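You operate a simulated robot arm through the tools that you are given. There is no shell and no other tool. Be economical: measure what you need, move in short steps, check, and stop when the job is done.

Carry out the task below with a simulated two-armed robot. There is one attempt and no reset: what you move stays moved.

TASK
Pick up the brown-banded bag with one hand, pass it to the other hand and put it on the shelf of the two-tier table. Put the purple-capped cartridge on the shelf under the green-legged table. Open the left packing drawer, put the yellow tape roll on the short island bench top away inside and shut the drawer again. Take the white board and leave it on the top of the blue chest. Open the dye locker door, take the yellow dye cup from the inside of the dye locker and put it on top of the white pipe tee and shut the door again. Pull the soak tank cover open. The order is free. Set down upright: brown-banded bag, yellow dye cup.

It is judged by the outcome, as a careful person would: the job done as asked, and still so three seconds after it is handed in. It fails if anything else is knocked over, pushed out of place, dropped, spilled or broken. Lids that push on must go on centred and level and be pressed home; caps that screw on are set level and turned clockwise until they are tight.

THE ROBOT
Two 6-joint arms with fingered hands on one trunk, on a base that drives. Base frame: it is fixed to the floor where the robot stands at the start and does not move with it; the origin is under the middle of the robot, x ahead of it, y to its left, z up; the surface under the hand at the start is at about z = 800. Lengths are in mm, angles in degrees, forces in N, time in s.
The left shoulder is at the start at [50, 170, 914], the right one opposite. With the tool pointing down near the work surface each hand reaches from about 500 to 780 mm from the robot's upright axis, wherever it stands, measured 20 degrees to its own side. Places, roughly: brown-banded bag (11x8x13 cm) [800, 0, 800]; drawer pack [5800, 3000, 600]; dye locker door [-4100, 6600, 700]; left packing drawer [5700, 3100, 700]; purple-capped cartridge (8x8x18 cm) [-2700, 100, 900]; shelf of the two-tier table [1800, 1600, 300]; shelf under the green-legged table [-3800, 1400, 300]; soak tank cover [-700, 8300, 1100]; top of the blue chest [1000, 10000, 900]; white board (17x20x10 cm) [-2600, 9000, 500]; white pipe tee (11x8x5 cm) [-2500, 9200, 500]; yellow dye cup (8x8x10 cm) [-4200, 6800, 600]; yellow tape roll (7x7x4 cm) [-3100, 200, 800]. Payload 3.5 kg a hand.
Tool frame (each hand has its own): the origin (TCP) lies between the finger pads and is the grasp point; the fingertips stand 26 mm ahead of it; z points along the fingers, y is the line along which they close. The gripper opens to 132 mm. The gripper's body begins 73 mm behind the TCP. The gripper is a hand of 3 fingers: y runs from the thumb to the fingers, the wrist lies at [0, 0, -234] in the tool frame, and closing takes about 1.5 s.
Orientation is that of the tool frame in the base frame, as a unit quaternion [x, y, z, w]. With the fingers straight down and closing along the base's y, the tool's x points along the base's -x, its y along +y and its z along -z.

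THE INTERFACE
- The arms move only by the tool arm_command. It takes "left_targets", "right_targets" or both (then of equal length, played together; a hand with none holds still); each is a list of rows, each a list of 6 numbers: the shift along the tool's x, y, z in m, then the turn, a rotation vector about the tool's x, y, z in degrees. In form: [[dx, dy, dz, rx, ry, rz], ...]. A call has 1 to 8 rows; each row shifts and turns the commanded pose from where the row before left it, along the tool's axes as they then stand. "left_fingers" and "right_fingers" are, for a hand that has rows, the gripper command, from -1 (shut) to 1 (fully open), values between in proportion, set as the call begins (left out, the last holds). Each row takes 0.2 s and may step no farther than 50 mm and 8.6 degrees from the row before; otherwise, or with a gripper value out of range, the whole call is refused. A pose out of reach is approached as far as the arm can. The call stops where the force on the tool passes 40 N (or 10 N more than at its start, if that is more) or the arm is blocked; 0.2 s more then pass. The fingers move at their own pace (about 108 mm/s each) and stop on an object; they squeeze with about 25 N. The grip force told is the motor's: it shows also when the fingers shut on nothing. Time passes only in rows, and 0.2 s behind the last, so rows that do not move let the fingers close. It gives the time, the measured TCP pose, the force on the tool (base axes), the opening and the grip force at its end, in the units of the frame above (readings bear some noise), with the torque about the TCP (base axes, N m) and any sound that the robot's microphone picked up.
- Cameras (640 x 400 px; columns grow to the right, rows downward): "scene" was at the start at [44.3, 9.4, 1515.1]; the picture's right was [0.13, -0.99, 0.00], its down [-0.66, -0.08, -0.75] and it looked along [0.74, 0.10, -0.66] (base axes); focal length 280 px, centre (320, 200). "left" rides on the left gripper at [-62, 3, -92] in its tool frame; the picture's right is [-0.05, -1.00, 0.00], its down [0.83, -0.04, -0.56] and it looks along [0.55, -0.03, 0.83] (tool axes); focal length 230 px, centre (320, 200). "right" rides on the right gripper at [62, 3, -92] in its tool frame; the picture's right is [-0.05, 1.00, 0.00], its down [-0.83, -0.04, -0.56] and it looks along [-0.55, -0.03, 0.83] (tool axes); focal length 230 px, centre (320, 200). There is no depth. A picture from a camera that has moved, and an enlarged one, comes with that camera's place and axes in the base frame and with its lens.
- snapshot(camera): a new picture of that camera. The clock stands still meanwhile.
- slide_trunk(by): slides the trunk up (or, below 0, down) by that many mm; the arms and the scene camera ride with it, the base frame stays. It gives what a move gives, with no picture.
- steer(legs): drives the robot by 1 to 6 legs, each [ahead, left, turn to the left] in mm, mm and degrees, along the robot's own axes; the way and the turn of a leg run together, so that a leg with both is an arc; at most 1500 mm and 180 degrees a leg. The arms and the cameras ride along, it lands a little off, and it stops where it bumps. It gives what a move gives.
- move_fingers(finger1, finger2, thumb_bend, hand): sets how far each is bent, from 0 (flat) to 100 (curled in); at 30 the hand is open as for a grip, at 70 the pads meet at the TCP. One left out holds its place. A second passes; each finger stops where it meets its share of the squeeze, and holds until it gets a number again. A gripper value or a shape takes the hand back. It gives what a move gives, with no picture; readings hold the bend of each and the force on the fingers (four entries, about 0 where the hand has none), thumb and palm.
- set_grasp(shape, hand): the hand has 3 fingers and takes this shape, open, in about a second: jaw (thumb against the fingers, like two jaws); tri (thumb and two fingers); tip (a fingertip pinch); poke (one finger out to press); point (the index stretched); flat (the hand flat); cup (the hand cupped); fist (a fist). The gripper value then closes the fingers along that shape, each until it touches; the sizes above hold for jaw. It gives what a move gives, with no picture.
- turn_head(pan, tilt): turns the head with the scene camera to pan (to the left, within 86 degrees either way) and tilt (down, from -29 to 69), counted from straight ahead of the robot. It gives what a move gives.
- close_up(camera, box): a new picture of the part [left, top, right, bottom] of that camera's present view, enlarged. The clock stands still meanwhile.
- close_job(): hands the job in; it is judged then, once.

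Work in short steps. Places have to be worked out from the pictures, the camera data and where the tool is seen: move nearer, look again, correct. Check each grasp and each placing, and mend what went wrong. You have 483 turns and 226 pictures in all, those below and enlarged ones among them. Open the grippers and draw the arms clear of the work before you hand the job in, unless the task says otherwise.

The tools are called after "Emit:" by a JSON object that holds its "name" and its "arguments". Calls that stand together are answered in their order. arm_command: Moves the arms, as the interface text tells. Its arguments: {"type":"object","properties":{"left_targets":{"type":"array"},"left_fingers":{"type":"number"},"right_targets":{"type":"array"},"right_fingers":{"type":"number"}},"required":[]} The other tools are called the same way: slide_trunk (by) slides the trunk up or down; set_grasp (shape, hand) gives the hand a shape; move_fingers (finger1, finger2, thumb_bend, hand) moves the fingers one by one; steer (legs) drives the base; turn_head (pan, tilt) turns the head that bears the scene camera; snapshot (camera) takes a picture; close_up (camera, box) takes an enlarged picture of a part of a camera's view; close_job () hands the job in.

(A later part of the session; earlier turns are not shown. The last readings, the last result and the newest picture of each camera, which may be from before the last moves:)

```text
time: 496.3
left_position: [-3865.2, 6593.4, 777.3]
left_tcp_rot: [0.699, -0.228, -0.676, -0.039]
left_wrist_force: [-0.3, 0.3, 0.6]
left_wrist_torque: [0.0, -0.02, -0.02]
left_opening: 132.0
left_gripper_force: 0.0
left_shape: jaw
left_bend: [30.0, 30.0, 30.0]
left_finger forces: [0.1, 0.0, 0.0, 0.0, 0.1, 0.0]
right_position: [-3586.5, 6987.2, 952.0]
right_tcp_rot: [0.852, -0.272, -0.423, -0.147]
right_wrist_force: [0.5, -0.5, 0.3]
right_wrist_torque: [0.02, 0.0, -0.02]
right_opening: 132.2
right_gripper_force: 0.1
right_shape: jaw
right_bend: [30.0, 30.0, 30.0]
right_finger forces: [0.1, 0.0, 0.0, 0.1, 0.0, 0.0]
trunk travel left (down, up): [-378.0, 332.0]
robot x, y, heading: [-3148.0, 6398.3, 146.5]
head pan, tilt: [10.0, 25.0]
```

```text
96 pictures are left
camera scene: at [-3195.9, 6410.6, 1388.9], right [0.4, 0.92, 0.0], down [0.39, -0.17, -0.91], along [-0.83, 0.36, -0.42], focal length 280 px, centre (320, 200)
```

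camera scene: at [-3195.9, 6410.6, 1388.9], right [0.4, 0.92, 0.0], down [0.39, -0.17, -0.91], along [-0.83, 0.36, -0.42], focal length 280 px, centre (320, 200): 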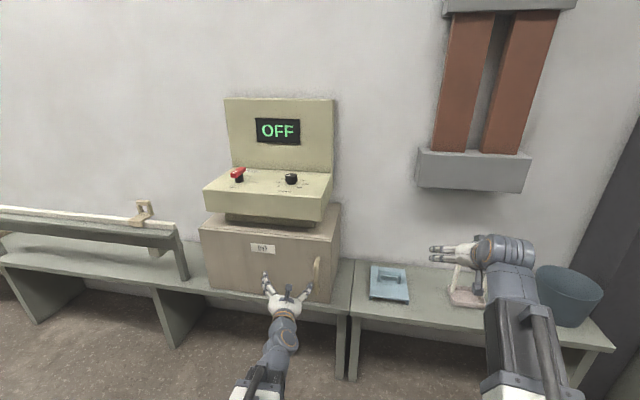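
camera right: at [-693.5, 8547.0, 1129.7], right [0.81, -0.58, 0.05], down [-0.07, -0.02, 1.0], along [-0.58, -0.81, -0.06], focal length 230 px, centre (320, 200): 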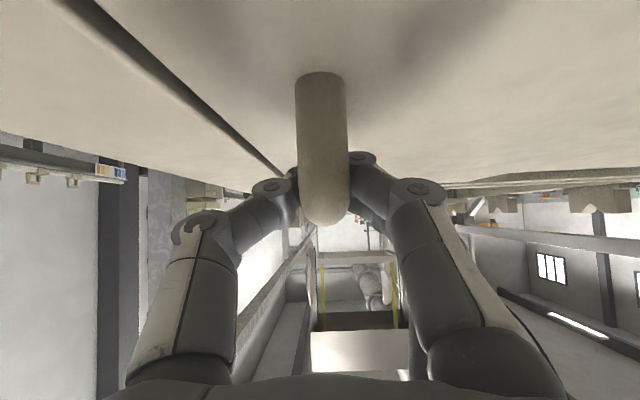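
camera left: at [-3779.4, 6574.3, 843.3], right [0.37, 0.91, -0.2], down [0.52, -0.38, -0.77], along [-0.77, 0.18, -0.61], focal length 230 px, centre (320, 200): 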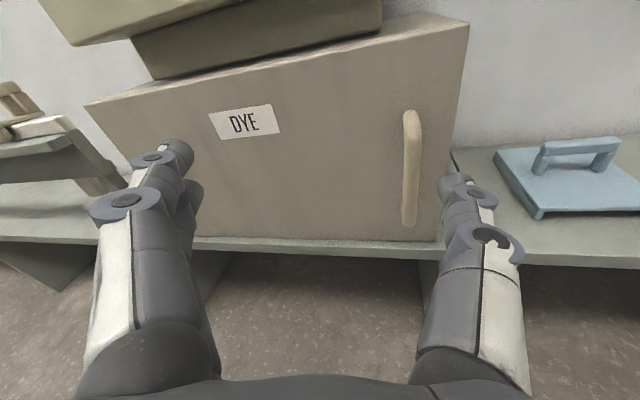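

Handle centre ≈ (887 ahead, 168 left, z 675). I true the hand orientation and line up with the handle.

Emit:
{"name": "arm_command", "arguments": {"left_targets": [[0, 0, 0, 6, 0, -7.4], [0, 0, 0, 6, 0, -7.4], [0.035, -0.022, 0.02, 0, 0, 0], [0.035, -0.022, 0.02, 0, 0, 0], [0.032, -0.022, 0.02, 0, 0, 0]]}}

Emit:
{"name": "snapshot", "arguments": {"camera": "left"}}

```text
refused: row 1 steps farther than a row can; nothing moved
```

```text
95 pictures are left
camera left: at [-3779.4, 6574.3, 843.3], right [0.37, 0.91, -0.2], down [0.52, -0.38, -0.77], along [-0.77, 0.18, -0.61], focal length 230 px, centre (320, 200)
```

left: 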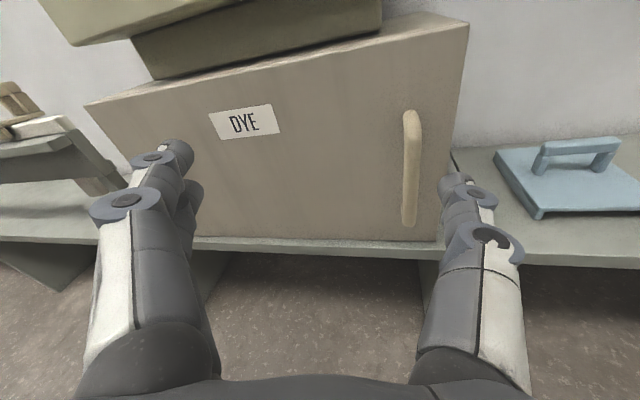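

The step was too big in rotation; I split it into three.

Emit:
{"name": "arm_command", "arguments": {"left_targets": [[0, 0, 0, 4, 0, -4.9], [0, 0, 0, 4, 0, -4.9], [0, 0, 0, 4, 0, -4.9], [0.035, -0.022, 0.02, 0, 0, 0], [0.035, -0.022, 0.02, 0, 0, 0], [0.032, -0.022, 0.02, 0, 0, 0]]}}

Emit:
{"name": "snapshot", "arguments": {"camera": "left"}}

```text
time: 497.7
left_position: [-3880.5, 6672.1, 671.3]
left_tcp_rot: [0.705, -0.208, -0.66, -0.154]
left_wrist_force: [0.1, -0.2, 0.1]
left_wrist_torque: [-0.02, 0.01, -0.04]
left_opening: 131.9
left_gripper_force: 0.1
left_shape: jaw
left_bend: [30.0, 30.0, 30.0]
left_finger forces: [0.0, 0.0, 0.0, 0.1, 0.0, 0.0]
left hand out of reach, approached as far as the arm can: row 3
right_position: [-3585.4, 6986.1, 953.0]
right_tcp_rot: [0.852, -0.272, -0.423, -0.147]
right_wrist_force: [-0.1, 0.0, -0.4]
right_wrist_torque: [0.0, 0.06, -0.01]
right_opening: 132.0
right_gripper_force: 0.0
right_shape: jaw
right_bend: [30.0, 30.0, 30.0]
right_finger forces: [0.1, 0.1, 0.0, 0.1, 0.0, 0.0]
trunk travel left (down, up): [-378.0, 332.0]
robot x, y, heading: [-3145.3, 6397.1, 146.2]
head pan, tilt: [10.0, 25.0]
```

```text
94 pictures are left
camera left: at [-3805.3, 6629.5, 739.6], right [0.49, 0.87, -0.01], down [0.54, -0.31, -0.78], along [-0.68, 0.38, -0.62], focal length 230 px, centre (320, 200)
```

left: 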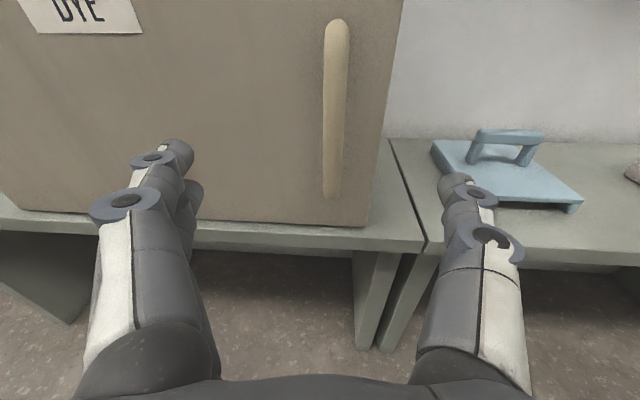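

Handle at (-3983, 6745, 676), 125 mm ahead and 12 mm right. Advance 112 mm and close.

Emit:
{"name": "arm_command", "arguments": {"left_targets": [[0, -0.006, 0.04, 0, 0, 0], [0, -0.006, 0.04, 0, 0, 0], [0, 0, 0.034, 0, 0, 0]]}}

Emit:
{"name": "arm_command", "arguments": {"left_targets": [[0, 0, 0, 0, 0, 0], [0, 0, 0, 0, 0, 0], [0, 0, 0, 0, 0, 0], [0, 0, 0, 0, 0, 0], [0, 0, 0, 0, 0, 0], [0, 0, 0, 0, 0, 0], [0, 0, 0, 0, 0, 0]], "left_fingers": -1}}

Emit:
{"name": "snapshot", "arguments": {"camera": "left"}}

```text
time: 498.5
left_position: [-3975.6, 6738.5, 660.7]
left_tcp_rot: [0.705, -0.209, -0.659, -0.155]
left_wrist_force: [-0.2, 0.7, -1.0]
left_wrist_torque: [-0.01, 0.01, 0.0]
left_opening: 131.9
left_gripper_force: 0.1
left_shape: jaw
left_bend: [30.0, 30.0, 30.0]
left_finger forces: [0.0, 0.0, 0.1, 0.1, 0.1, 0.0]
right_position: [-3584.9, 6986.5, 953.0]
right_tcp_rot: [0.852, -0.272, -0.422, -0.147]
right_wrist_force: [0.4, -0.4, 0.0]
right_wrist_torque: [0.0, 0.02, -0.01]
right_opening: 132.0
right_gripper_force: 0.0
right_shape: jaw
right_bend: [30.0, 30.0, 30.0]
right_finger forces: [0.1, 0.1, 0.1, 0.0, 0.0, 0.0]
trunk travel left (down, up): [-378.0, 332.0]
robot x, y, heading: [-3148.7, 6399.4, 146.1]
head pan, tilt: [10.0, 25.0]
```

```text
time: 500.1
left_position: [-3974.9, 6738.3, 659.0]
left_tcp_rot: [0.706, -0.209, -0.659, -0.154]
left_wrist_force: [3.0, 3.4, -0.9]
left_wrist_torque: [-0.02, -0.02, 0.04]
left_opening: 0.0
left_gripper_force: 25.0
left_shape: jaw
left_bend: [64.0, 64.0, 69.0]
left_finger forces: [0.0, 0.0, 0.0, 0.2, 4.1, 0.0]
right_position: [-3585.7, 6986.2, 952.9]
right_tcp_rot: [0.852, -0.272, -0.422, -0.146]
right_wrist_force: [0.3, -0.6, -1.2]
right_wrist_torque: [0.01, 0.0, 0.01]
right_opening: 132.0
right_gripper_force: 0.1
right_shape: jaw
right_bend: [30.0, 30.0, 30.0]
right_finger forces: [0.1, 0.0, 0.1, 0.0, 0.0, 0.0]
trunk travel left (down, up): [-378.0, 332.0]
robot x, y, heading: [-3143.1, 6395.9, 146.1]
head pan, tilt: [10.0, 25.0]
```

```text
93 pictures are left
camera left: at [-3898.4, 6696.1, 729.1], right [0.5, 0.87, -0.01], down [0.54, -0.31, -0.78], along [-0.68, 0.39, -0.62], focal length 230 px, centre (320, 200)
```

left: 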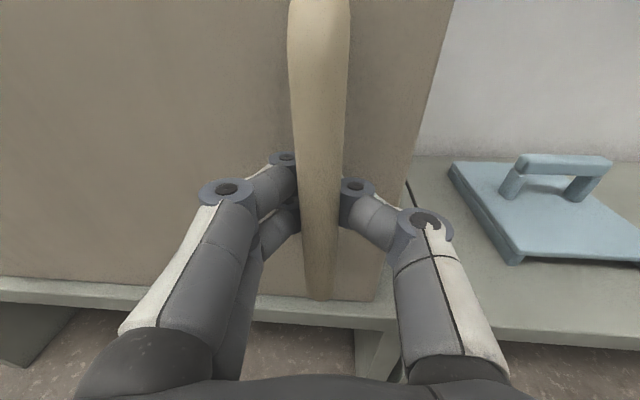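

The fingers cage the handle. I pull by driving back along the door's arc.

Emit:
{"name": "steer", "arguments": {"legs": [[-100, 10, 0], [-100, 25, 0]]}}

Emit:
{"name": "snapshot", "arguments": {"camera": "scene"}}

```text
time: 501.9
left_position: [-3859.7, 6610.9, 661.5]
left_tcp_rot: [0.706, -0.202, -0.662, -0.15]
left_wrist_force: [-8.6, -5.5, -0.6]
left_wrist_torque: [0.0, -0.03, -0.11]
left_opening: 0.0
left_gripper_force: 24.6
left_shape: jaw
left_bend: [64.0, 64.0, 72.0]
left_finger forces: [6.1, 5.3, 0.0, 0.1, 0.2, 0.1]
right_position: [-3464.5, 6869.1, 952.8]
right_tcp_rot: [0.853, -0.27, -0.423, -0.146]
right_wrist_force: [0.8, -0.2, 0.1]
right_wrist_torque: [0.01, 0.01, 0.01]
right_opening: 132.1
right_gripper_force: 0.0
right_shape: jaw
right_bend: [30.0, 30.0, 30.0]
right_finger forces: [0.1, 0.0, 0.0, 0.0, 0.0, 0.0]
trunk travel left (down, up): [-378.0, 332.0]
robot x, y, heading: [-3024.8, 6282.6, 146.3]
head pan, tilt: [10.0, 25.0]
stopped in leg 2: the force on the tool passed its limit at 44 N (the readings are from after the stop); the commanded pose is now the measured one
```

```text
92 pictures are left
camera scene: at [-3073.5, 6294.9, 1388.8], right [0.4, 0.92, 0.0], down [0.39, -0.17, -0.91], along [-0.83, 0.36, -0.42], focal length 280 px, centre (320, 200)
```

scene: 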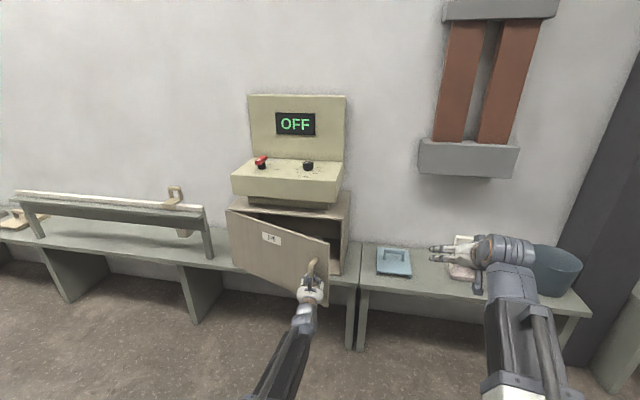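

Door is opening (~20°). The hand is being pulled left, so I shift left more as I continue.

Emit:
{"name": "steer", "arguments": {"legs": [[0, 20, 0], [-50, 30, -4], [-40, 30, -4]]}}

Emit:
{"name": "snapshot", "arguments": {"camera": "scene"}}

```text
time: 503.3
left_position: [-3846.9, 6584.1, 661.6]
left_tcp_rot: [0.704, -0.209, -0.66, -0.161]
left_wrist_force: [-9.6, -4.1, -3.5]
left_wrist_torque: [0.05, 0.01, -0.15]
left_opening: 0.1
left_gripper_force: 25.2
left_shape: jaw
left_bend: [64.0, 64.0, 72.0]
left_finger forces: [5.5, 4.7, 0.1, 0.0, 0.0, 0.1]
right_position: [-3429.3, 6835.3, 953.8]
right_tcp_rot: [0.845, -0.291, -0.42, -0.157]
right_wrist_force: [-0.1, 0.0, -0.8]
right_wrist_torque: [-0.04, 0.01, -0.02]
right_opening: 132.1
right_gripper_force: 0.0
right_shape: jaw
right_bend: [30.0, 30.0, 30.0]
right_finger forces: [0.0, 0.1, 0.1, 0.1, 0.1, 0.0]
trunk travel left (down, up): [-378.0, 332.0]
robot x, y, heading: [-3015.3, 6223.7, 143.6]
head pan, tilt: [10.0, 25.0]
stopped in leg 2: the force on the tool passed its limit at 50 N (the readings are from after the stop); the commanded pose is now the measured one
```

```text
91 pictures are left
camera scene: at [-3067.4, 6241.7, 1388.9], right [0.44, 0.9, 0.0], down [0.38, -0.19, -0.91], along [-0.81, 0.4, -0.42], focal length 280 px, centre (320, 200)
```

scene: 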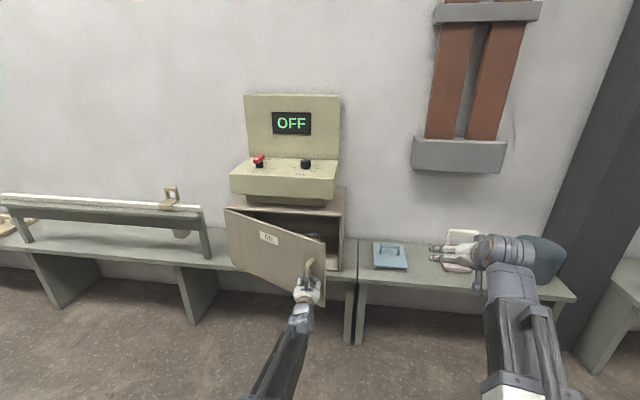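

Turning moved the hand the wrong way. I'll keep the robot still and pull with the arm along the door's arc (back and left).

Emit:
{"name": "arm_command", "arguments": {"left_targets": [[0, 0.018, 0, 0, 0, 0], [0, 0.014, -0.026, 0, 0, 0], [0, 0.014, -0.026, 0, 0, 0], [0, 0.016, -0.025, 0, 0, 0], [0, 0.018, -0.024, 0, 0, 0]]}}

Emit:
{"name": "snapshot", "arguments": {"camera": "scene"}}

```text
time: 504.6
left_position: [-3804.3, 6460.3, 669.1]
left_tcp_rot: [0.707, -0.208, -0.656, -0.16]
left_wrist_force: [-20.8, -3.6, -7.5]
left_wrist_torque: [0.12, -0.04, -0.34]
left_opening: 0.0
left_gripper_force: 25.6
left_shape: jaw
left_bend: [64.0, 64.0, 72.0]
left_finger forces: [9.5, 9.2, 0.0, 0.0, 0.0, 0.1]
right_position: [-3433.6, 6833.8, 952.8]
right_tcp_rot: [0.846, -0.29, -0.419, -0.156]
right_wrist_force: [0.0, -0.5, -0.1]
right_wrist_torque: [-0.01, 0.0, 0.01]
right_opening: 131.8
right_gripper_force: 0.0
right_shape: jaw
right_bend: [30.0, 30.0, 30.0]
right_finger forces: [0.0, 0.0, 0.0, 0.0, 0.0, 0.1]
trunk travel left (down, up): [-378.0, 332.0]
robot x, y, heading: [-3021.6, 6221.4, 143.7]
head pan, tilt: [10.0, 25.0]
stopped in row 5 (left hand): the force on the tool passed its limit at 43 N (the readings are from after the stop); the commanded pose is now the measured one
```

```text
90 pictures are left
camera scene: at [-3069.5, 6241.9, 1388.8], right [0.44, 0.9, 0.0], down [0.38, -0.19, -0.91], along [-0.81, 0.4, -0.42], focal length 280 px, centre (320, 200)
```

scene: 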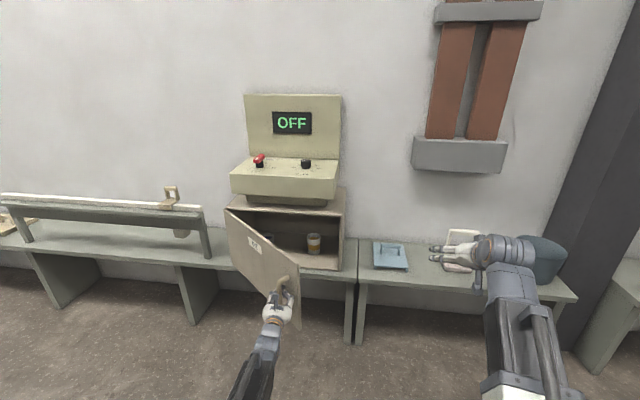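

Door is at ~40° and the yellow cup is visible inside. I continue with more left travel, yawing the hand along with the door.

Emit:
{"name": "arm_command", "arguments": {"left_targets": [[0, 0.022, -0.005, 5, 0, 0], [0, 0.026, -0.018, 5, 0, 0], [0, 0.026, -0.02, 5, 0, 0], [0, 0.028, -0.02, 5, 0, 0]]}}

Emit:
{"name": "snapshot", "arguments": {"camera": "scene"}}

```text
time: 505.6
left_position: [-3815.4, 6345.7, 681.1]
left_tcp_rot: [0.667, -0.32, -0.612, -0.281]
left_wrist_force: [0.2, 0.1, -0.6]
left_wrist_torque: [-0.03, 0.01, 0.02]
left_opening: 0.0
left_gripper_force: 25.5
left_shape: jaw
left_bend: [64.0, 64.0, 72.0]
left_finger forces: [0.1, 0.1, 0.0, 0.1, 0.0, 0.1]
right_position: [-3428.4, 6834.2, 952.6]
right_tcp_rot: [0.846, -0.291, -0.419, -0.156]
right_wrist_force: [1.0, 0.0, 0.7]
right_wrist_torque: [0.03, 0.02, -0.02]
right_opening: 131.8
right_gripper_force: 0.0
right_shape: jaw
right_bend: [30.0, 30.0, 30.0]
right_finger forces: [0.0, 0.1, 0.0, 0.1, 0.1, 0.0]
trunk travel left (down, up): [-378.0, 332.0]
robot x, y, heading: [-3017.6, 6228.4, 143.6]
head pan, tilt: [10.0, 25.0]
```

```text
89 pictures are left
camera scene: at [-3066.9, 6242.1, 1388.9], right [0.44, 0.9, 0.0], down [0.38, -0.19, -0.91], along [-0.81, 0.4, -0.42], focal length 280 px, centre (320, 200)
```

scene: 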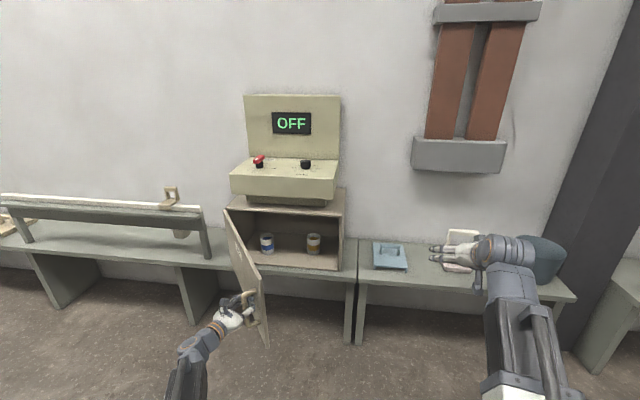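

Door is ~65° open and both cups are visible; the yellow one is at right. I want the door fully out of the way, so I continue swinging it left with arm and base.

Emit:
{"name": "arm_command", "arguments": {"left_targets": [[0, 0.02, -0.033, 5, 0, 0], [0, 0.02, -0.033, 5, 0, 0]]}}

Emit:
{"name": "steer", "arguments": {"legs": [[0, 70, 0]]}}

Emit:
{"name": "snapshot", "arguments": {"camera": "scene"}}

```text
time: 506.2
left_position: [-3807.5, 6267.5, 689.4]
left_tcp_rot: [0.64, -0.372, -0.581, -0.338]
left_wrist_force: [-0.2, -0.2, 0.0]
left_wrist_torque: [0.03, -0.02, 0.02]
left_opening: 0.1
left_gripper_force: 25.1
left_shape: jaw
left_bend: [64.0, 64.0, 72.0]
left_finger forces: [0.1, 0.0, 0.0, 0.0, 0.1, 0.0]
right_position: [-3430.3, 6835.2, 953.0]
right_tcp_rot: [0.845, -0.291, -0.42, -0.157]
right_wrist_force: [-0.3, 0.7, -0.6]
right_wrist_torque: [0.01, -0.03, -0.01]
right_opening: 131.9
right_gripper_force: 0.1
right_shape: jaw
right_bend: [30.0, 30.0, 30.0]
right_finger forces: [0.0, 0.0, 0.0, 0.1, 0.0, 0.0]
trunk travel left (down, up): [-378.0, 332.0]
robot x, y, heading: [-3018.3, 6226.5, 143.6]
head pan, tilt: [10.0, 25.0]
```

```text
time: 507.2
left_position: [-3847.9, 6210.7, 689.1]
left_tcp_rot: [0.639, -0.372, -0.582, -0.338]
left_wrist_force: [-0.1, 0.4, -0.4]
left_wrist_torque: [0.02, -0.02, -0.04]
left_opening: 0.0
left_gripper_force: 24.9
left_shape: jaw
left_bend: [64.0, 64.0, 72.0]
left_finger forces: [0.0, 0.0, 0.0, 0.0, 0.0, 0.0]
right_position: [-3471.9, 6777.6, 953.3]
right_tcp_rot: [0.846, -0.291, -0.419, -0.157]
right_wrist_force: [0.2, -0.2, -0.2]
right_wrist_torque: [-0.02, 0.01, 0.0]
right_opening: 131.8
right_gripper_force: 0.1
right_shape: jaw
right_bend: [30.0, 30.0, 30.0]
right_finger forces: [0.1, 0.1, 0.0, 0.1, 0.1, 0.0]
trunk travel left (down, up): [-378.0, 332.0]
robot x, y, heading: [-3061.1, 6167.7, 144.0]
head pan, tilt: [10.0, 25.0]
```

```text
88 pictures are left
camera scene: at [-3108.6, 6185.4, 1388.9], right [0.44, 0.9, 0.0], down [0.38, -0.19, -0.91], along [-0.81, 0.4, -0.42], focal length 280 px, centre (320, 200)
```

scene: 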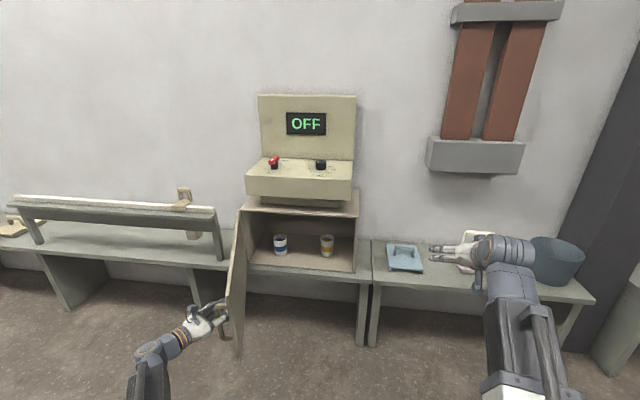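

The door is at ~68°. I release the handle, back the hand off and raise it over the door so I can push the door further from its inner side.

Emit:
{"name": "arm_command", "arguments": {"left_targets": [[0, 0, 0, 0, 0, 0], [0, 0, 0, 0, 0, 0], [0, 0, -0.025, 0, 0, 0], [0, 0.01, -0.03, 0, 0, 0], [0, 0.02, 0, 0, 0, 0]], "left_fingers": 0.1}}

Emit:
{"name": "arm_command", "arguments": {"left_targets": [[-0.05, 0, 0, 0, 0, 0], [-0.05, 0, 0, 0, 0, 0], [-0.05, 0, 0, 0, 0, 0], [-0.05, 0, 0, 0, 0, 0], [-0.05, 0, 0, 0, 0, 0]]}}

Emit:
{"name": "snapshot", "arguments": {"camera": "scene"}}

```text
time: 508.4
left_position: [-3848.0, 6146.8, 695.4]
left_tcp_rot: [0.639, -0.371, -0.583, -0.337]
left_wrist_force: [0.3, 0.0, -0.6]
left_wrist_torque: [0.01, 0.03, -0.03]
left_opening: 72.0
left_gripper_force: 0.1
left_shape: jaw
left_bend: [72.0, 72.0, 70.0]
left_finger forces: [0.0, 0.0, 0.0, 0.0, 0.1, 0.0]
right_position: [-3470.9, 6777.0, 952.5]
right_tcp_rot: [0.846, -0.291, -0.419, -0.157]
right_wrist_force: [0.0, 0.7, 0.0]
right_wrist_torque: [0.0, 0.02, 0.01]
right_opening: 131.8
right_gripper_force: 0.1
right_shape: jaw
right_bend: [30.0, 30.0, 30.0]
right_finger forces: [0.1, 0.0, 0.0, 0.0, 0.0, 0.0]
trunk travel left (down, up): [-378.0, 332.0]
robot x, y, heading: [-3058.6, 6171.5, 143.8]
head pan, tilt: [10.0, 25.0]
```

```text
time: 508.8
left_position: [-3850.0, 6151.0, 718.5]
left_tcp_rot: [0.647, -0.379, -0.572, -0.331]
left_wrist_force: [1.4, -1.1, -15.9]
left_wrist_torque: [-0.62, 0.47, -0.02]
left_opening: 73.5
left_gripper_force: 0.0
left_shape: jaw
left_bend: [72.0, 72.0, 70.0]
left_finger forces: [0.0, 0.0, 0.0, 0.0, 16.4, 0.0]
right_position: [-3472.3, 6777.4, 951.4]
right_tcp_rot: [0.845, -0.292, -0.42, -0.157]
right_wrist_force: [0.4, 0.3, 0.8]
right_wrist_torque: [-0.02, -0.02, 0.0]
right_opening: 132.0
right_gripper_force: 0.0
right_shape: jaw
right_bend: [30.0, 30.0, 30.0]
right_finger forces: [0.1, 0.0, 0.0, 0.1, 0.1, 0.0]
trunk travel left (down, up): [-378.0, 332.0]
robot x, y, heading: [-3060.8, 6170.4, 143.7]
head pan, tilt: [10.0, 25.0]
stopped in row 2 (left hand): the force on the tool passed its limit at 70 N (the readings are from after the stop); the commanded pose is now the measured one
```

```text
87 pictures are left
camera scene: at [-3109.3, 6185.1, 1388.6], right [0.44, 0.9, 0.0], down [0.38, -0.19, -0.91], along [-0.81, 0.4, -0.42], focal length 280 px, centre (320, 200)
```

scene: 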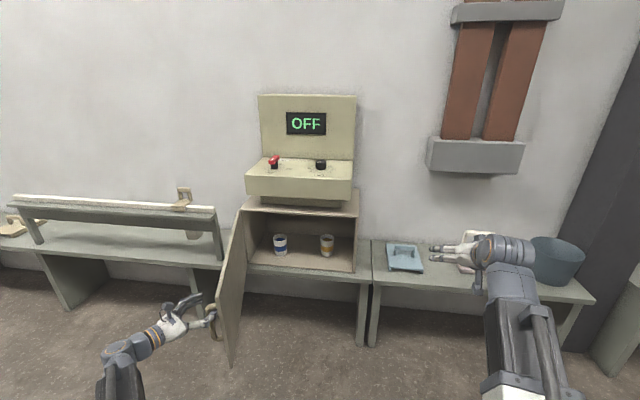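

The thumb is still hooked in the handle loop, and it's drawing the door along nicely. I lower slightly and use it to pull the door further open by driving left.

Emit:
{"name": "arm_command", "arguments": {"left_targets": [[0.022, 0, 0, 0, 0, 0], [0, 0, 0, 0, 0, 0]]}}

Emit:
{"name": "steer", "arguments": {"legs": [[0, 200, 0]]}}

Emit:
{"name": "snapshot", "arguments": {"camera": "scene"}}

```text
time: 509.4
left_position: [-3846.2, 6149.7, 700.8]
left_tcp_rot: [0.646, -0.378, -0.574, -0.332]
left_wrist_force: [0.1, -0.3, 0.1]
left_wrist_torque: [0.01, 0.01, -0.03]
left_opening: 72.8
left_gripper_force: 0.0
left_shape: jaw
left_bend: [72.0, 72.0, 70.0]
left_finger forces: [0.0, 0.0, 0.0, 0.1, 0.1, 0.0]
right_position: [-3471.1, 6778.0, 952.7]
right_tcp_rot: [0.845, -0.29, -0.42, -0.156]
right_wrist_force: [0.2, 0.3, 0.7]
right_wrist_torque: [-0.05, -0.01, 0.02]
right_opening: 132.1
right_gripper_force: 0.1
right_shape: jaw
right_bend: [30.0, 30.0, 30.0]
right_finger forces: [0.0, 0.0, 0.0, 0.0, 0.1, 0.0]
trunk travel left (down, up): [-378.0, 332.0]
robot x, y, heading: [-3058.4, 6168.6, 143.9]
head pan, tilt: [10.0, 25.0]
```

```text
time: 511.0
left_position: [-3964.3, 5986.5, 700.3]
left_tcp_rot: [0.647, -0.378, -0.574, -0.331]
left_wrist_force: [0.1, 0.0, 0.2]
left_wrist_torque: [0.02, 0.0, 0.02]
left_opening: 72.2
left_gripper_force: 0.1
left_shape: jaw
left_bend: [72.0, 72.0, 70.0]
left_finger forces: [0.0, 0.0, 0.0, 0.0, 0.1, 0.0]
right_position: [-3591.2, 6614.8, 952.0]
right_tcp_rot: [0.846, -0.29, -0.42, -0.156]
right_wrist_force: [-0.1, 0.9, 0.4]
right_wrist_torque: [0.04, 0.02, 0.0]
right_opening: 131.8
right_gripper_force: 0.0
right_shape: jaw
right_bend: [30.0, 30.0, 30.0]
right_finger forces: [0.0, 0.1, 0.0, 0.0, 0.0, 0.0]
trunk travel left (down, up): [-378.0, 332.0]
robot x, y, heading: [-3179.7, 6003.9, 143.6]
head pan, tilt: [10.0, 25.0]
```

```text
86 pictures are left
camera scene: at [-3227.2, 6023.6, 1388.9], right [0.44, 0.9, 0.0], down [0.38, -0.19, -0.91], along [-0.81, 0.4, -0.42], focal length 280 px, centre (320, 200)
```

scene: 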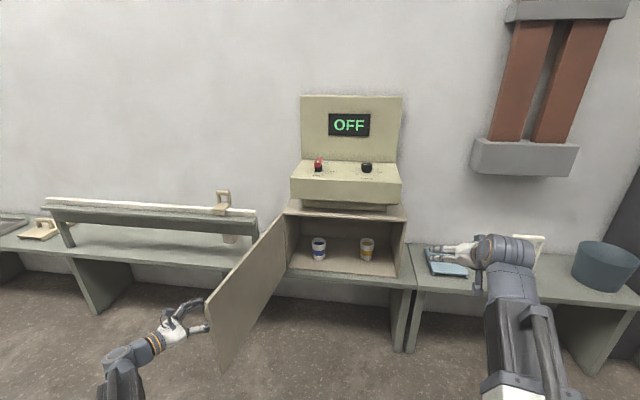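

Door is now ~100° open. I back the left hand out of the handle and raise it clear.

Emit:
{"name": "arm_command", "arguments": {"left_targets": [[0, 0.01, -0.035, 0, 0, 0], [0, 0.01, -0.035, 0, 0, 0], [0, 0.01, -0.03, 0, 0, 0]]}}

Emit:
{"name": "close_up", "arguments": {"camera": "scene", "box": [80, 220, 320, 370]}}

```text
time: 511.8
left_position: [-3942.1, 5885.4, 713.5]
left_tcp_rot: [0.646, -0.378, -0.574, -0.331]
left_wrist_force: [-0.3, 0.3, -0.1]
left_wrist_torque: [-0.04, 0.03, -0.06]
left_opening: 72.7
left_gripper_force: 0.0
left_shape: jaw
left_bend: [72.0, 72.0, 70.0]
left_finger forces: [0.0, 0.0, 0.0, 0.0, 0.1, 0.1]
right_position: [-3589.8, 6615.2, 951.4]
right_tcp_rot: [0.845, -0.291, -0.42, -0.157]
right_wrist_force: [-0.4, 0.4, -0.3]
right_wrist_torque: [-0.01, 0.02, 0.04]
right_opening: 132.1
right_gripper_force: 0.0
right_shape: jaw
right_bend: [30.0, 30.0, 30.0]
right_finger forces: [0.0, 0.0, 0.0, 0.0, 0.0, 0.0]
trunk travel left (down, up): [-378.0, 332.0]
robot x, y, heading: [-3180.2, 6007.2, 143.8]
head pan, tilt: [10.0, 25.0]
```

```text
2.67 times, centred on (200, 295) of scene
camera zoom: at [-3227.3, 6023.5, 1388.9], right [0.44, 0.9, 0.0], down [0.38, -0.19, -0.91], along [-0.81, 0.4, -0.42], focal length 747 px, centre (640, -53)
```

zoom: 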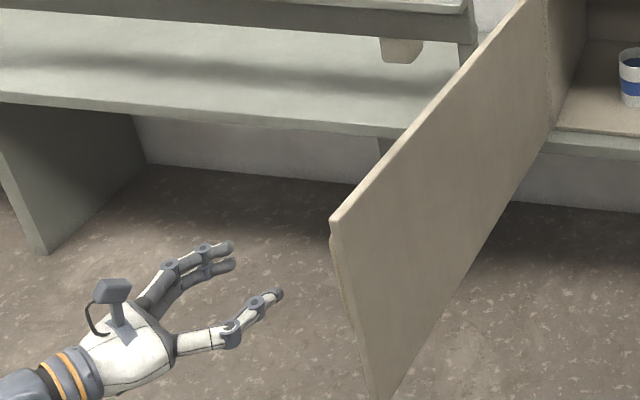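

Clear. I raise the left hand ~280 mm and straighten its yaw.

Emit:
{"name": "arm_command", "arguments": {"left_targets": [[-0.05, 0, 0, 0, 0, 0], [-0.05, 0, 0, 0, 0, 0], [-0.05, 0, 0, 0, 0, 0], [-0.05, 0, 0, -5, 0, 0], [-0.05, 0, 0, -6, 0, 0], [-0.04, -0.02, 0, -6, 0, 0], [0, -0.04, 0, -6, 0, 0], [0, -0.04, 0, -6, 0, 0]]}}

Emit:
{"name": "snapshot", "arguments": {"camera": "scene"}}

```text
time: 513.6
left_position: [-3935.6, 5975.1, 805.9]
left_tcp_rot: [0.708, -0.223, -0.65, -0.16]
left_wrist_force: [-0.9, -1.0, -0.2]
left_wrist_torque: [-0.02, 0.0, -0.02]
left_opening: 72.6
left_gripper_force: 0.0
left_shape: jaw
left_bend: [72.0, 72.0, 70.0]
left_finger forces: [0.0, 0.1, 0.0, 0.0, 0.1, 0.0]
left hand out of reach, approached as far as the arm can: row 2, 3, 4, 5, 6, 7, 8
right_position: [-3591.2, 6614.6, 952.8]
right_tcp_rot: [0.846, -0.291, -0.419, -0.157]
right_wrist_force: [-0.1, 0.9, 0.6]
right_wrist_torque: [0.01, 0.03, -0.03]
right_opening: 131.9
right_gripper_force: 0.1
right_shape: jaw
right_bend: [30.0, 30.0, 30.0]
right_finger forces: [0.0, 0.0, 0.0, 0.0, 0.0, 0.0]
trunk travel left (down, up): [-378.0, 332.0]
robot x, y, heading: [-3178.8, 6009.9, 144.0]
head pan, tilt: [10.0, 25.0]
```

```text
84 pictures are left
camera scene: at [-3227.2, 6023.4, 1388.9], right [0.44, 0.9, 0.0], down [0.38, -0.19, -0.91], along [-0.81, 0.4, -0.42], focal length 280 px, centre (320, 200)
```

scene: 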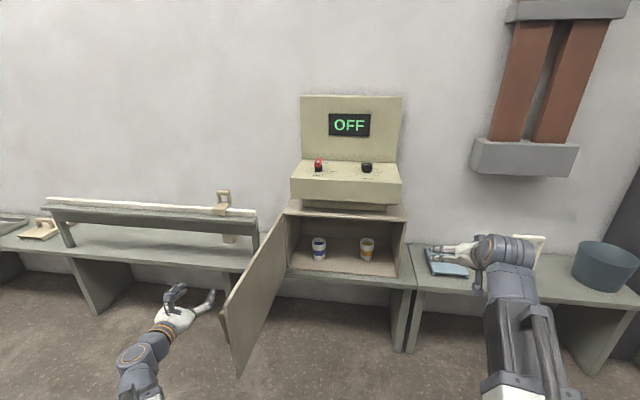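

I raise the trunk 150 mm so the left arm clears the door, and bring the right hand to point forward and lower, here at the stand-off.

Emit:
{"name": "slide_trunk", "arguments": {"by": 150}}

Emit:
{"name": "arm_command", "arguments": {"right_targets": [[0, 0, 0, 0, -7.5, 0], [0, 0, 0, 0, -7.5, 0], [0, 0, 0, 0, -7.5, 0], [0, 0, 0, 0, -7.5, 0], [0.045, 0.02, 0, 0, 0, 0], [0.045, 0.02, 0, 0, 0, 0], [0.045, 0.02, 0, 0, 0, 0], [0.045, 0.02, 0, 0, 0, 0]]}}

Emit:
{"name": "arm_command", "arguments": {"right_targets": [[0.045, 0.02, 0, 0, 0, 0], [0.045, 0.02, 0, 0, 0, 0], [0.045, 0.02, 0, 0, 0, 0], [0.045, 0.02, 0, 0, 0, 0], [0.045, 0.02, 0, 0, 0, 0], [0.045, 0, 0, 0, 0, 0]]}}

Emit:
{"name": "snapshot", "arguments": {"camera": "scene"}}

```text
time: 515.3
left_position: [-3934.9, 5975.5, 956.2]
left_tcp_rot: [0.708, -0.222, -0.651, -0.16]
left_wrist_force: [0.6, 0.0, -0.4]
left_wrist_torque: [-0.01, -0.01, -0.01]
left_opening: 72.4
left_gripper_force: 0.0
left_shape: jaw
left_bend: [72.0, 72.0, 70.0]
left_finger forces: [0.1, 0.0, 0.0, 0.0, 0.0, 0.0]
right_position: [-3592.1, 6615.8, 1102.4]
right_tcp_rot: [0.846, -0.29, -0.42, -0.156]
right_wrist_force: [0.3, 0.2, -0.4]
right_wrist_torque: [-0.02, 0.0, -0.01]
right_opening: 131.9
right_gripper_force: 0.0
right_shape: jaw
right_bend: [30.0, 30.0, 30.0]
right_finger forces: [0.1, 0.0, 0.0, 0.1, 0.1, 0.0]
trunk travel left (down, up): [-528.0, 182.0]
robot x, y, heading: [-3179.0, 6007.9, 144.0]
head pan, tilt: [10.0, 25.0]
```

```text
time: 517.1
left_position: [-3934.2, 5975.5, 957.2]
left_tcp_rot: [0.708, -0.223, -0.65, -0.16]
left_wrist_force: [0.4, 0.6, -0.8]
left_wrist_torque: [-0.01, -0.02, 0.01]
left_opening: 72.3
left_gripper_force: 0.0
left_shape: jaw
left_bend: [72.0, 72.0, 70.0]
left_finger forces: [0.0, 0.0, 0.0, 0.1, 0.1, 0.1]
right_position: [-3631.5, 6575.9, 954.1]
right_tcp_rot: [0.708, -0.264, -0.619, -0.216]
right_wrist_force: [-0.1, 0.1, 0.3]
right_wrist_torque: [0.03, -0.12, 0.01]
right_opening: 131.7
right_gripper_force: 0.0
right_shape: jaw
right_bend: [30.0, 30.0, 30.0]
right_finger forces: [0.1, 0.0, 0.0, 0.0, 0.0, 0.0]
right hand out of reach, approached as far as the arm can: row 5, 6, 7, 8
trunk travel left (down, up): [-528.0, 182.0]
robot x, y, heading: [-3173.6, 6007.4, 143.9]
head pan, tilt: [10.0, 25.0]
```

```text
time: 518.5
left_position: [-3935.2, 5974.6, 956.8]
left_tcp_rot: [0.708, -0.223, -0.65, -0.16]
left_wrist_force: [-0.7, 0.1, 0.5]
left_wrist_torque: [-0.05, 0.02, 0.03]
left_opening: 72.4
left_gripper_force: 0.1
left_shape: jaw
left_bend: [72.0, 72.0, 70.0]
left_finger forces: [0.0, 0.0, 0.0, 0.2, 0.0, 0.1]
right_position: [-3658.2, 6494.0, 699.5]
right_tcp_rot: [0.708, -0.241, -0.624, -0.227]
right_wrist_force: [-0.3, 0.1, 0.2]
right_wrist_torque: [0.03, 0.02, 0.01]
right_opening: 131.9
right_gripper_force: 0.0
right_shape: jaw
right_bend: [30.0, 30.0, 30.0]
right_finger forces: [0.0, 0.0, 0.0, 0.1, 0.0, 0.1]
right hand out of reach, approached as far as the arm can: row 1
trunk travel left (down, up): [-528.0, 182.0]
robot x, y, heading: [-3177.6, 6006.5, 143.7]
head pan, tilt: [10.0, 25.0]
```

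```text
83 pictures are left
camera scene: at [-3227.4, 6023.4, 1538.9], right [0.44, 0.9, 0.0], down [0.38, -0.19, -0.91], along [-0.81, 0.4, -0.42], focal length 280 px, centre (320, 200)
```

scene: 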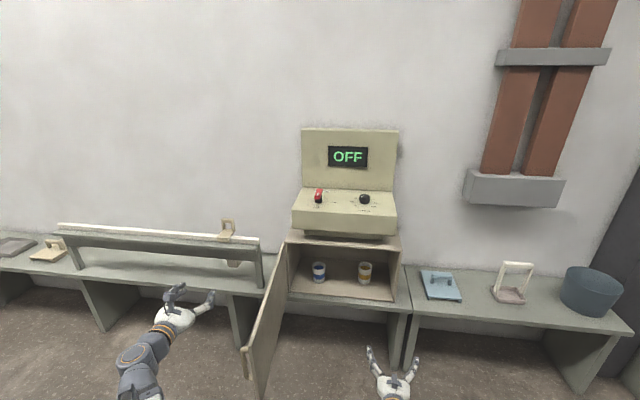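

The door edge is now around (-3850, 6075). I lower the right hand to cup height and shift it left, then drive to stand in front of the opening (keeping clear of the door).

Emit:
{"name": "arm_command", "arguments": {"right_targets": [[0.031, 0.032, 0, 0, 0, 0], [0.031, 0.032, 0, 0, 0, 0], [0.031, 0.032, 0, 0, 0, 0], [0.03, 0.032, 0, 0, 0, 0]]}}

Emit:
{"name": "steer", "arguments": {"legs": [[0, 0, 2.8], [0, -99, 0], [280, 0, 0]]}}

Emit:
{"name": "snapshot", "arguments": {"camera": "scene"}}

Emit:
{"name": "snapshot", "arguments": {"camera": "right"}}

```text
time: 519.5
left_position: [-3934.5, 5975.8, 957.7]
left_tcp_rot: [0.709, -0.223, -0.65, -0.159]
left_wrist_force: [-0.7, -1.2, -0.4]
left_wrist_torque: [0.0, 0.01, 0.01]
left_opening: 72.4
left_gripper_force: 0.1
left_shape: jaw
left_bend: [72.0, 72.0, 70.0]
left_finger forces: [0.1, 0.0, 0.0, 0.0, 0.0, 0.0]
right_position: [-3725.1, 6385.8, 574.2]
right_tcp_rot: [0.708, -0.239, -0.625, -0.226]
right_wrist_force: [0.9, -0.4, 0.2]
right_wrist_torque: [0.01, -0.01, 0.01]
right_opening: 131.7
right_gripper_force: 0.0
right_shape: jaw
right_bend: [30.0, 30.0, 30.0]
right_finger forces: [0.0, 0.0, 0.0, 0.1, 0.0, 0.1]
trunk travel left (down, up): [-528.0, 182.0]
robot x, y, heading: [-3176.5, 6000.7, 144.1]
head pan, tilt: [10.0, 25.0]
```

```text
time: 522.6
left_position: [-4112.2, 6172.4, 956.4]
left_tcp_rot: [0.714, -0.205, -0.654, -0.143]
left_wrist_force: [0.2, 0.6, 1.0]
left_wrist_torque: [0.01, 0.02, 0.0]
left_opening: 72.4
left_gripper_force: 0.0
left_shape: jaw
left_bend: [72.0, 72.0, 70.0]
left_finger forces: [0.0, 0.0, 0.1, 0.0, 0.0, 0.0]
right_position: [-3925.4, 6593.0, 574.1]
right_tcp_rot: [0.714, -0.222, -0.63, -0.21]
right_wrist_force: [-0.2, -0.4, 0.1]
right_wrist_torque: [0.0, 0.01, 0.03]
right_opening: 131.8
right_gripper_force: 0.0
right_shape: jaw
right_bend: [30.0, 30.0, 30.0]
right_finger forces: [0.0, 0.0, 0.0, 0.1, 0.1, 0.0]
trunk travel left (down, up): [-528.0, 182.0]
robot x, y, heading: [-3361.6, 6247.0, 146.7]
head pan, tilt: [10.0, 25.0]
```

```text
82 pictures are left
camera scene: at [-3408.8, 6257.0, 1538.9], right [0.4, 0.92, 0.0], down [0.39, -0.17, -0.91], along [-0.83, 0.36, -0.42], focal length 280 px, centre (320, 200)
```

scene: 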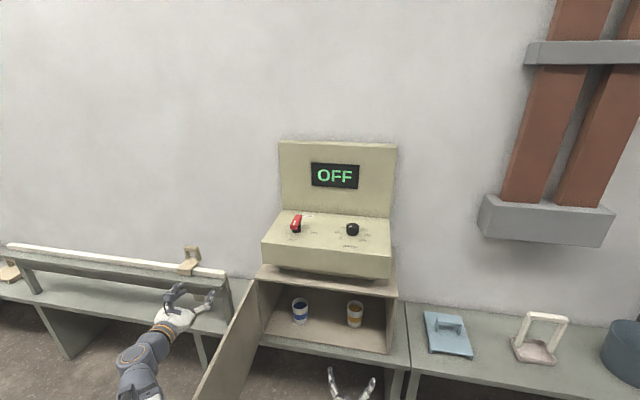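

```text
81 pictures are left
camera right: at [-3844.1, 6535.1, 523.7], right [-0.59, -0.81, 0.03], down [0.38, -0.24, 0.89], along [-0.71, 0.53, 0.45], focal length 230 px, centre (320, 200)
```

right: 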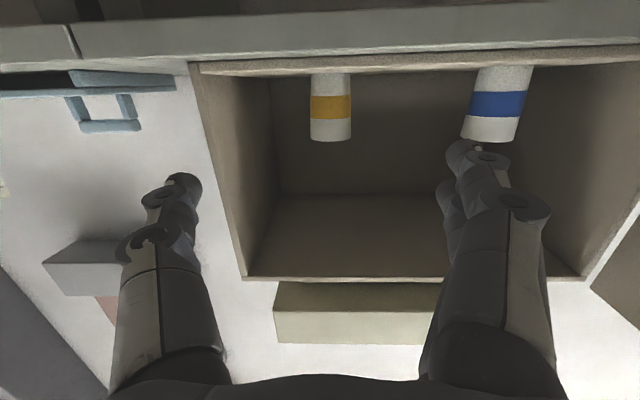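

The cup (yellow band) stands at about (-4165, 6755), z 507–603. To keep the wrist camera off the bench I pitch the right hand 18° nose-down, then drive 150 mm closer and look again.

Emit:
{"name": "arm_command", "arguments": {"right_targets": [[0, 0, 0, 0, 6, 0], [0, 0, 0, 0, 6, 0], [-0.01, 0.005, 0, 0, 6, 0]]}}

Emit:
{"name": "steer", "arguments": {"legs": [[150, 0, 0]]}}

Emit:
{"name": "snapshot", "arguments": {"camera": "right"}}

Emit:
{"name": "snapshot", "arguments": {"camera": "scene"}}

```text
time: 523.4
left_position: [-4111.4, 6171.6, 956.1]
left_tcp_rot: [0.714, -0.204, -0.654, -0.143]
left_wrist_force: [0.1, -0.3, -0.5]
left_wrist_torque: [0.03, 0.01, 0.0]
left_opening: 72.4
left_gripper_force: 0.1
left_shape: jaw
left_bend: [72.0, 72.0, 70.0]
left_finger forces: [0.0, 0.0, 0.1, 0.1, 0.1, 0.0]
right_position: [-3931.3, 6592.3, 584.3]
right_tcp_rot: [0.804, -0.252, -0.51, -0.172]
right_wrist_force: [0.5, -0.9, 0.0]
right_wrist_torque: [-0.04, 0.0, 0.03]
right_opening: 132.0
right_gripper_force: 0.0
right_shape: jaw
right_bend: [30.0, 30.0, 30.0]
right_finger forces: [0.1, 0.0, 0.1, 0.0, 0.0, 0.0]
trunk travel left (down, up): [-528.0, 182.0]
robot x, y, heading: [-3354.9, 6244.5, 146.4]
head pan, tilt: [10.0, 25.0]
```

```text
time: 524.8
left_position: [-4238.0, 6253.7, 957.7]
left_tcp_rot: [0.715, -0.203, -0.654, -0.141]
left_wrist_force: [-0.5, 0.2, -0.4]
left_wrist_torque: [0.0, -0.01, 0.0]
left_opening: 72.2
left_gripper_force: 0.2
left_shape: jaw
left_bend: [72.0, 72.0, 70.0]
left_finger forces: [0.1, 0.0, 0.0, 0.0, 0.0, 0.1]
right_position: [-4058.2, 6672.6, 583.7]
right_tcp_rot: [0.804, -0.251, -0.511, -0.172]
right_wrist_force: [-0.1, 0.5, -0.1]
right_wrist_torque: [0.01, -0.02, -0.02]
right_opening: 132.1
right_gripper_force: 0.1
right_shape: jaw
right_bend: [30.0, 30.0, 30.0]
right_finger forces: [0.0, 0.1, 0.0, 0.0, 0.0, 0.0]
trunk travel left (down, up): [-528.0, 182.0]
robot x, y, heading: [-3487.0, 6324.9, 146.9]
head pan, tilt: [10.0, 25.0]
```

```text
80 pictures are left
camera right: at [-3967.3, 6607.5, 565.9], right [-0.6, -0.8, 0.03], down [0.14, -0.07, 0.99], along [-0.79, 0.59, 0.15], focal length 230 px, centre (320, 200)
```

right: 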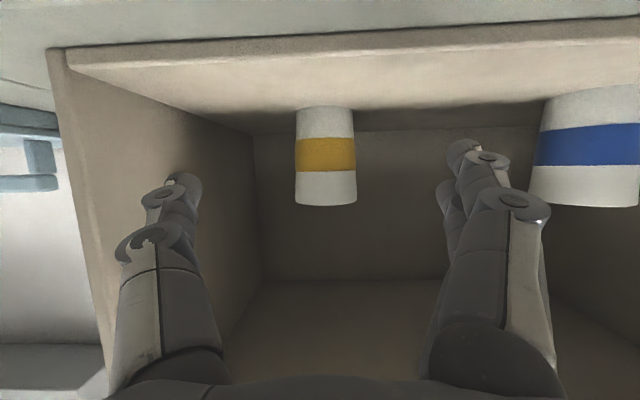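

```text
79 pictures are left
camera scene: at [-3534.5, 6339.3, 1538.9], right [0.39, 0.92, 0.0], down [0.39, -0.17, -0.91], along [-0.83, 0.36, -0.42], focal length 280 px, centre (320, 200)
```

scene: 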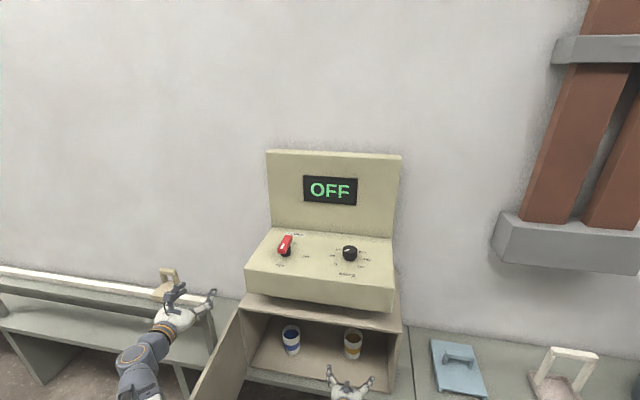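

Cup is centred (6 mm left) and ~134 mm ahead. I advance in three rows.

Emit:
{"name": "arm_command", "arguments": {"right_targets": [[-0.0145, 0.002, 0.0395, 0, 0, 0], [-0.0145, 0.002, 0.0395, 0, 0, 0], [-0.0145, 0.002, 0.0395, 0, 0, 0]]}}

Emit:
{"name": "snapshot", "arguments": {"camera": "right"}}

```text
time: 525.6
left_position: [-4237.5, 6253.1, 956.3]
left_tcp_rot: [0.714, -0.204, -0.654, -0.143]
left_wrist_force: [-0.6, 1.1, 0.3]
left_wrist_torque: [0.04, 0.01, 0.02]
left_opening: 72.5
left_gripper_force: 0.1
left_shape: jaw
left_bend: [72.0, 72.0, 70.0]
left_finger forces: [0.0, 0.1, 0.1, 0.0, 0.1, 0.1]
right_position: [-4164.3, 6742.0, 573.8]
right_tcp_rot: [0.804, -0.252, -0.511, -0.173]
right_wrist_force: [-0.1, -0.3, -0.1]
right_wrist_torque: [-0.01, -0.02, 0.03]
right_opening: 131.9
right_gripper_force: 0.0
right_shape: jaw
right_bend: [30.0, 30.0, 30.0]
right_finger forces: [0.0, 0.0, 0.0, 0.0, 0.0, 0.0]
trunk travel left (down, up): [-528.0, 182.0]
robot x, y, heading: [-3483.1, 6326.8, 146.9]
head pan, tilt: [10.0, 25.0]
```

```text
78 pictures are left
camera right: at [-4074.3, 6676.3, 555.9], right [-0.6, -0.8, 0.03], down [0.14, -0.07, 0.99], along [-0.79, 0.59, 0.15], focal length 230 px, centre (320, 200)
```

right: 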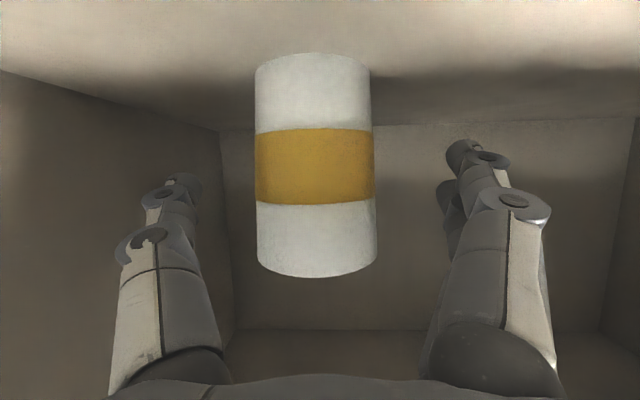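

Cup centred between the fingers. Close gently.

Emit:
{"name": "arm_command", "arguments": {"right_targets": [[0, 0, 0.006, 0, 0, 0], [0, 0, 0, 0, 0, 0], [0, 0, 0, 0, 0, 0], [0, 0, 0, 0, 0, 0], [0, 0, 0, 0, 0, 0], [0, 0, 0, 0, 0, 0], [0, 0, 0, 0, 0, 0], [0, 0, 0, 0, 0, 0]], "right_fingers": -1}}

Emit:
{"name": "snapshot", "arguments": {"camera": "right"}}

```text
time: 527.4
left_position: [-4238.1, 6254.5, 957.3]
left_tcp_rot: [0.714, -0.204, -0.654, -0.142]
left_wrist_force: [-0.7, 0.7, -0.2]
left_wrist_torque: [0.03, -0.02, 0.03]
left_opening: 72.6
left_gripper_force: 0.1
left_shape: jaw
left_bend: [72.0, 72.0, 70.0]
left_finger forces: [0.0, 0.0, 0.0, 0.0, 0.1, 0.0]
right_position: [-4169.0, 6744.3, 571.3]
right_tcp_rot: [0.805, -0.251, -0.51, -0.172]
right_wrist_force: [-1.3, -1.1, 0.2]
right_wrist_torque: [-0.05, -0.04, 0.0]
right_opening: 56.8
right_gripper_force: 25.2
right_shape: jaw
right_bend: [74.0, 73.0, 70.0]
right_finger forces: [11.4, 11.7, 0.0, 0.0, 20.6, 0.1]
trunk travel left (down, up): [-528.0, 182.0]
robot x, y, heading: [-3484.1, 6328.4, 147.0]
head pan, tilt: [10.0, 25.0]
```

```text
77 pictures are left
camera right: at [-4078.0, 6679.0, 553.4], right [-0.6, -0.8, 0.03], down [0.14, -0.07, 0.99], along [-0.79, 0.59, 0.15], focal length 230 px, centre (320, 200)
```

right: 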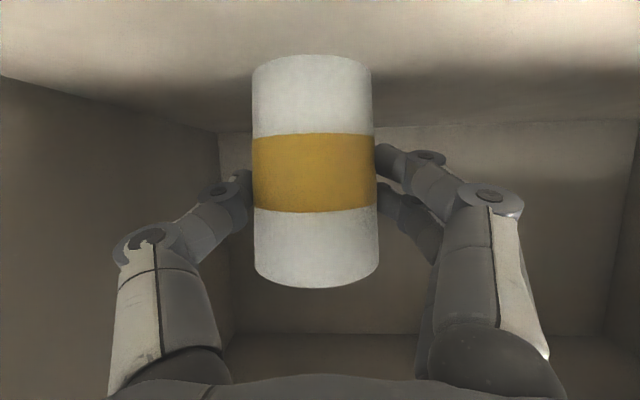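

Firm grip. Lift 40 mm straight up and drive back out.

Emit:
{"name": "arm_command", "arguments": {"right_targets": [[-0.018, 0, -0.0084, 0, 0, 0], [-0.018, 0, -0.0084, 0, 0, 0], [0, 0, 0, 0, 0, 0]]}}

Emit:
{"name": "snapshot", "arguments": {"camera": "right"}}

Emit:
{"name": "steer", "arguments": {"legs": [[-390, 0, 0]]}}

Emit:
{"name": "snapshot", "arguments": {"camera": "scene"}}

```text
time: 528.2
left_position: [-4237.7, 6253.8, 956.7]
left_tcp_rot: [0.714, -0.205, -0.654, -0.143]
left_wrist_force: [-0.2, 0.5, -0.6]
left_wrist_torque: [0.01, 0.04, -0.02]
left_opening: 72.6
left_gripper_force: 0.0
left_shape: jaw
left_bend: [72.0, 72.0, 70.0]
left_finger forces: [0.1, 0.0, 0.0, 0.0, 0.0, 0.1]
right_position: [-4167.8, 6744.0, 610.4]
right_tcp_rot: [0.805, -0.25, -0.51, -0.171]
right_wrist_force: [-0.2, 0.6, -3.3]
right_wrist_torque: [-0.04, -0.03, -0.01]
right_opening: 56.6
right_gripper_force: 25.2
right_shape: jaw
right_bend: [74.0, 73.0, 70.0]
right_finger forces: [10.7, 11.0, 0.0, 0.0, 21.2, 0.0]
trunk travel left (down, up): [-528.0, 182.0]
robot x, y, heading: [-3486.1, 6323.6, 146.8]
head pan, tilt: [10.0, 25.0]
```

```text
76 pictures are left
camera right: at [-4078.0, 6678.0, 592.4], right [-0.6, -0.8, 0.03], down [0.14, -0.07, 0.99], along [-0.79, 0.59, 0.15], focal length 230 px, centre (320, 200)
```

right: 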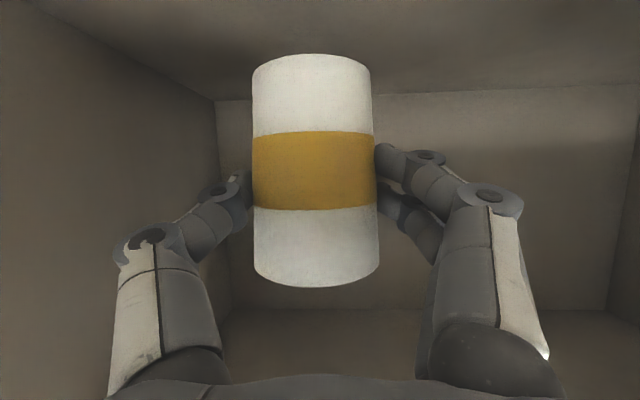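

```text
time: 530.6
left_position: [-3914.3, 6042.8, 955.6]
left_tcp_rot: [0.714, -0.205, -0.654, -0.143]
left_wrist_force: [0.7, -0.3, -0.9]
left_wrist_torque: [0.01, -0.03, -0.04]
left_opening: 72.6
left_gripper_force: 0.1
left_shape: jaw
left_bend: [72.0, 72.0, 70.0]
left_finger forces: [0.0, 0.0, 0.1, 0.0, 0.1, 0.0]
right_position: [-3843.8, 6532.0, 610.4]
right_tcp_rot: [0.804, -0.252, -0.511, -0.173]
right_wrist_force: [0.0, 0.0, -2.7]
right_wrist_torque: [-0.02, -0.06, 0.01]
right_opening: 56.9
right_gripper_force: 24.9
right_shape: jaw
right_bend: [74.0, 73.0, 70.0]
right_finger forces: [10.9, 11.0, 0.0, 0.0, 21.0, 0.0]
trunk travel left (down, up): [-528.0, 182.0]
robot x, y, heading: [-3161.5, 6113.0, 146.6]
head pan, tilt: [10.0, 25.0]
```

```text
75 pictures are left
camera scene: at [-3210.0, 6126.6, 1538.9], right [0.4, 0.92, 0.0], down [0.39, -0.17, -0.91], along [-0.83, 0.36, -0.42], focal length 280 px, centre (320, 200)
```

scene: 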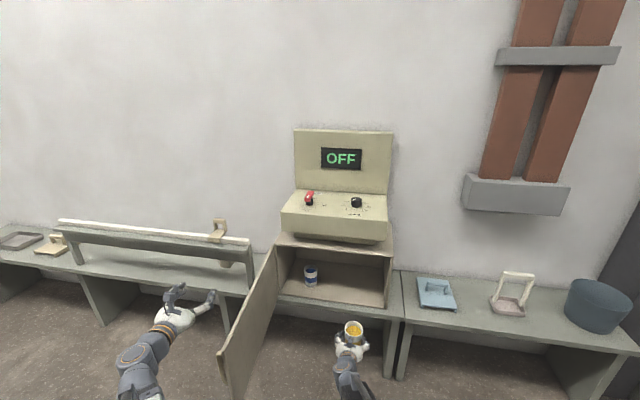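

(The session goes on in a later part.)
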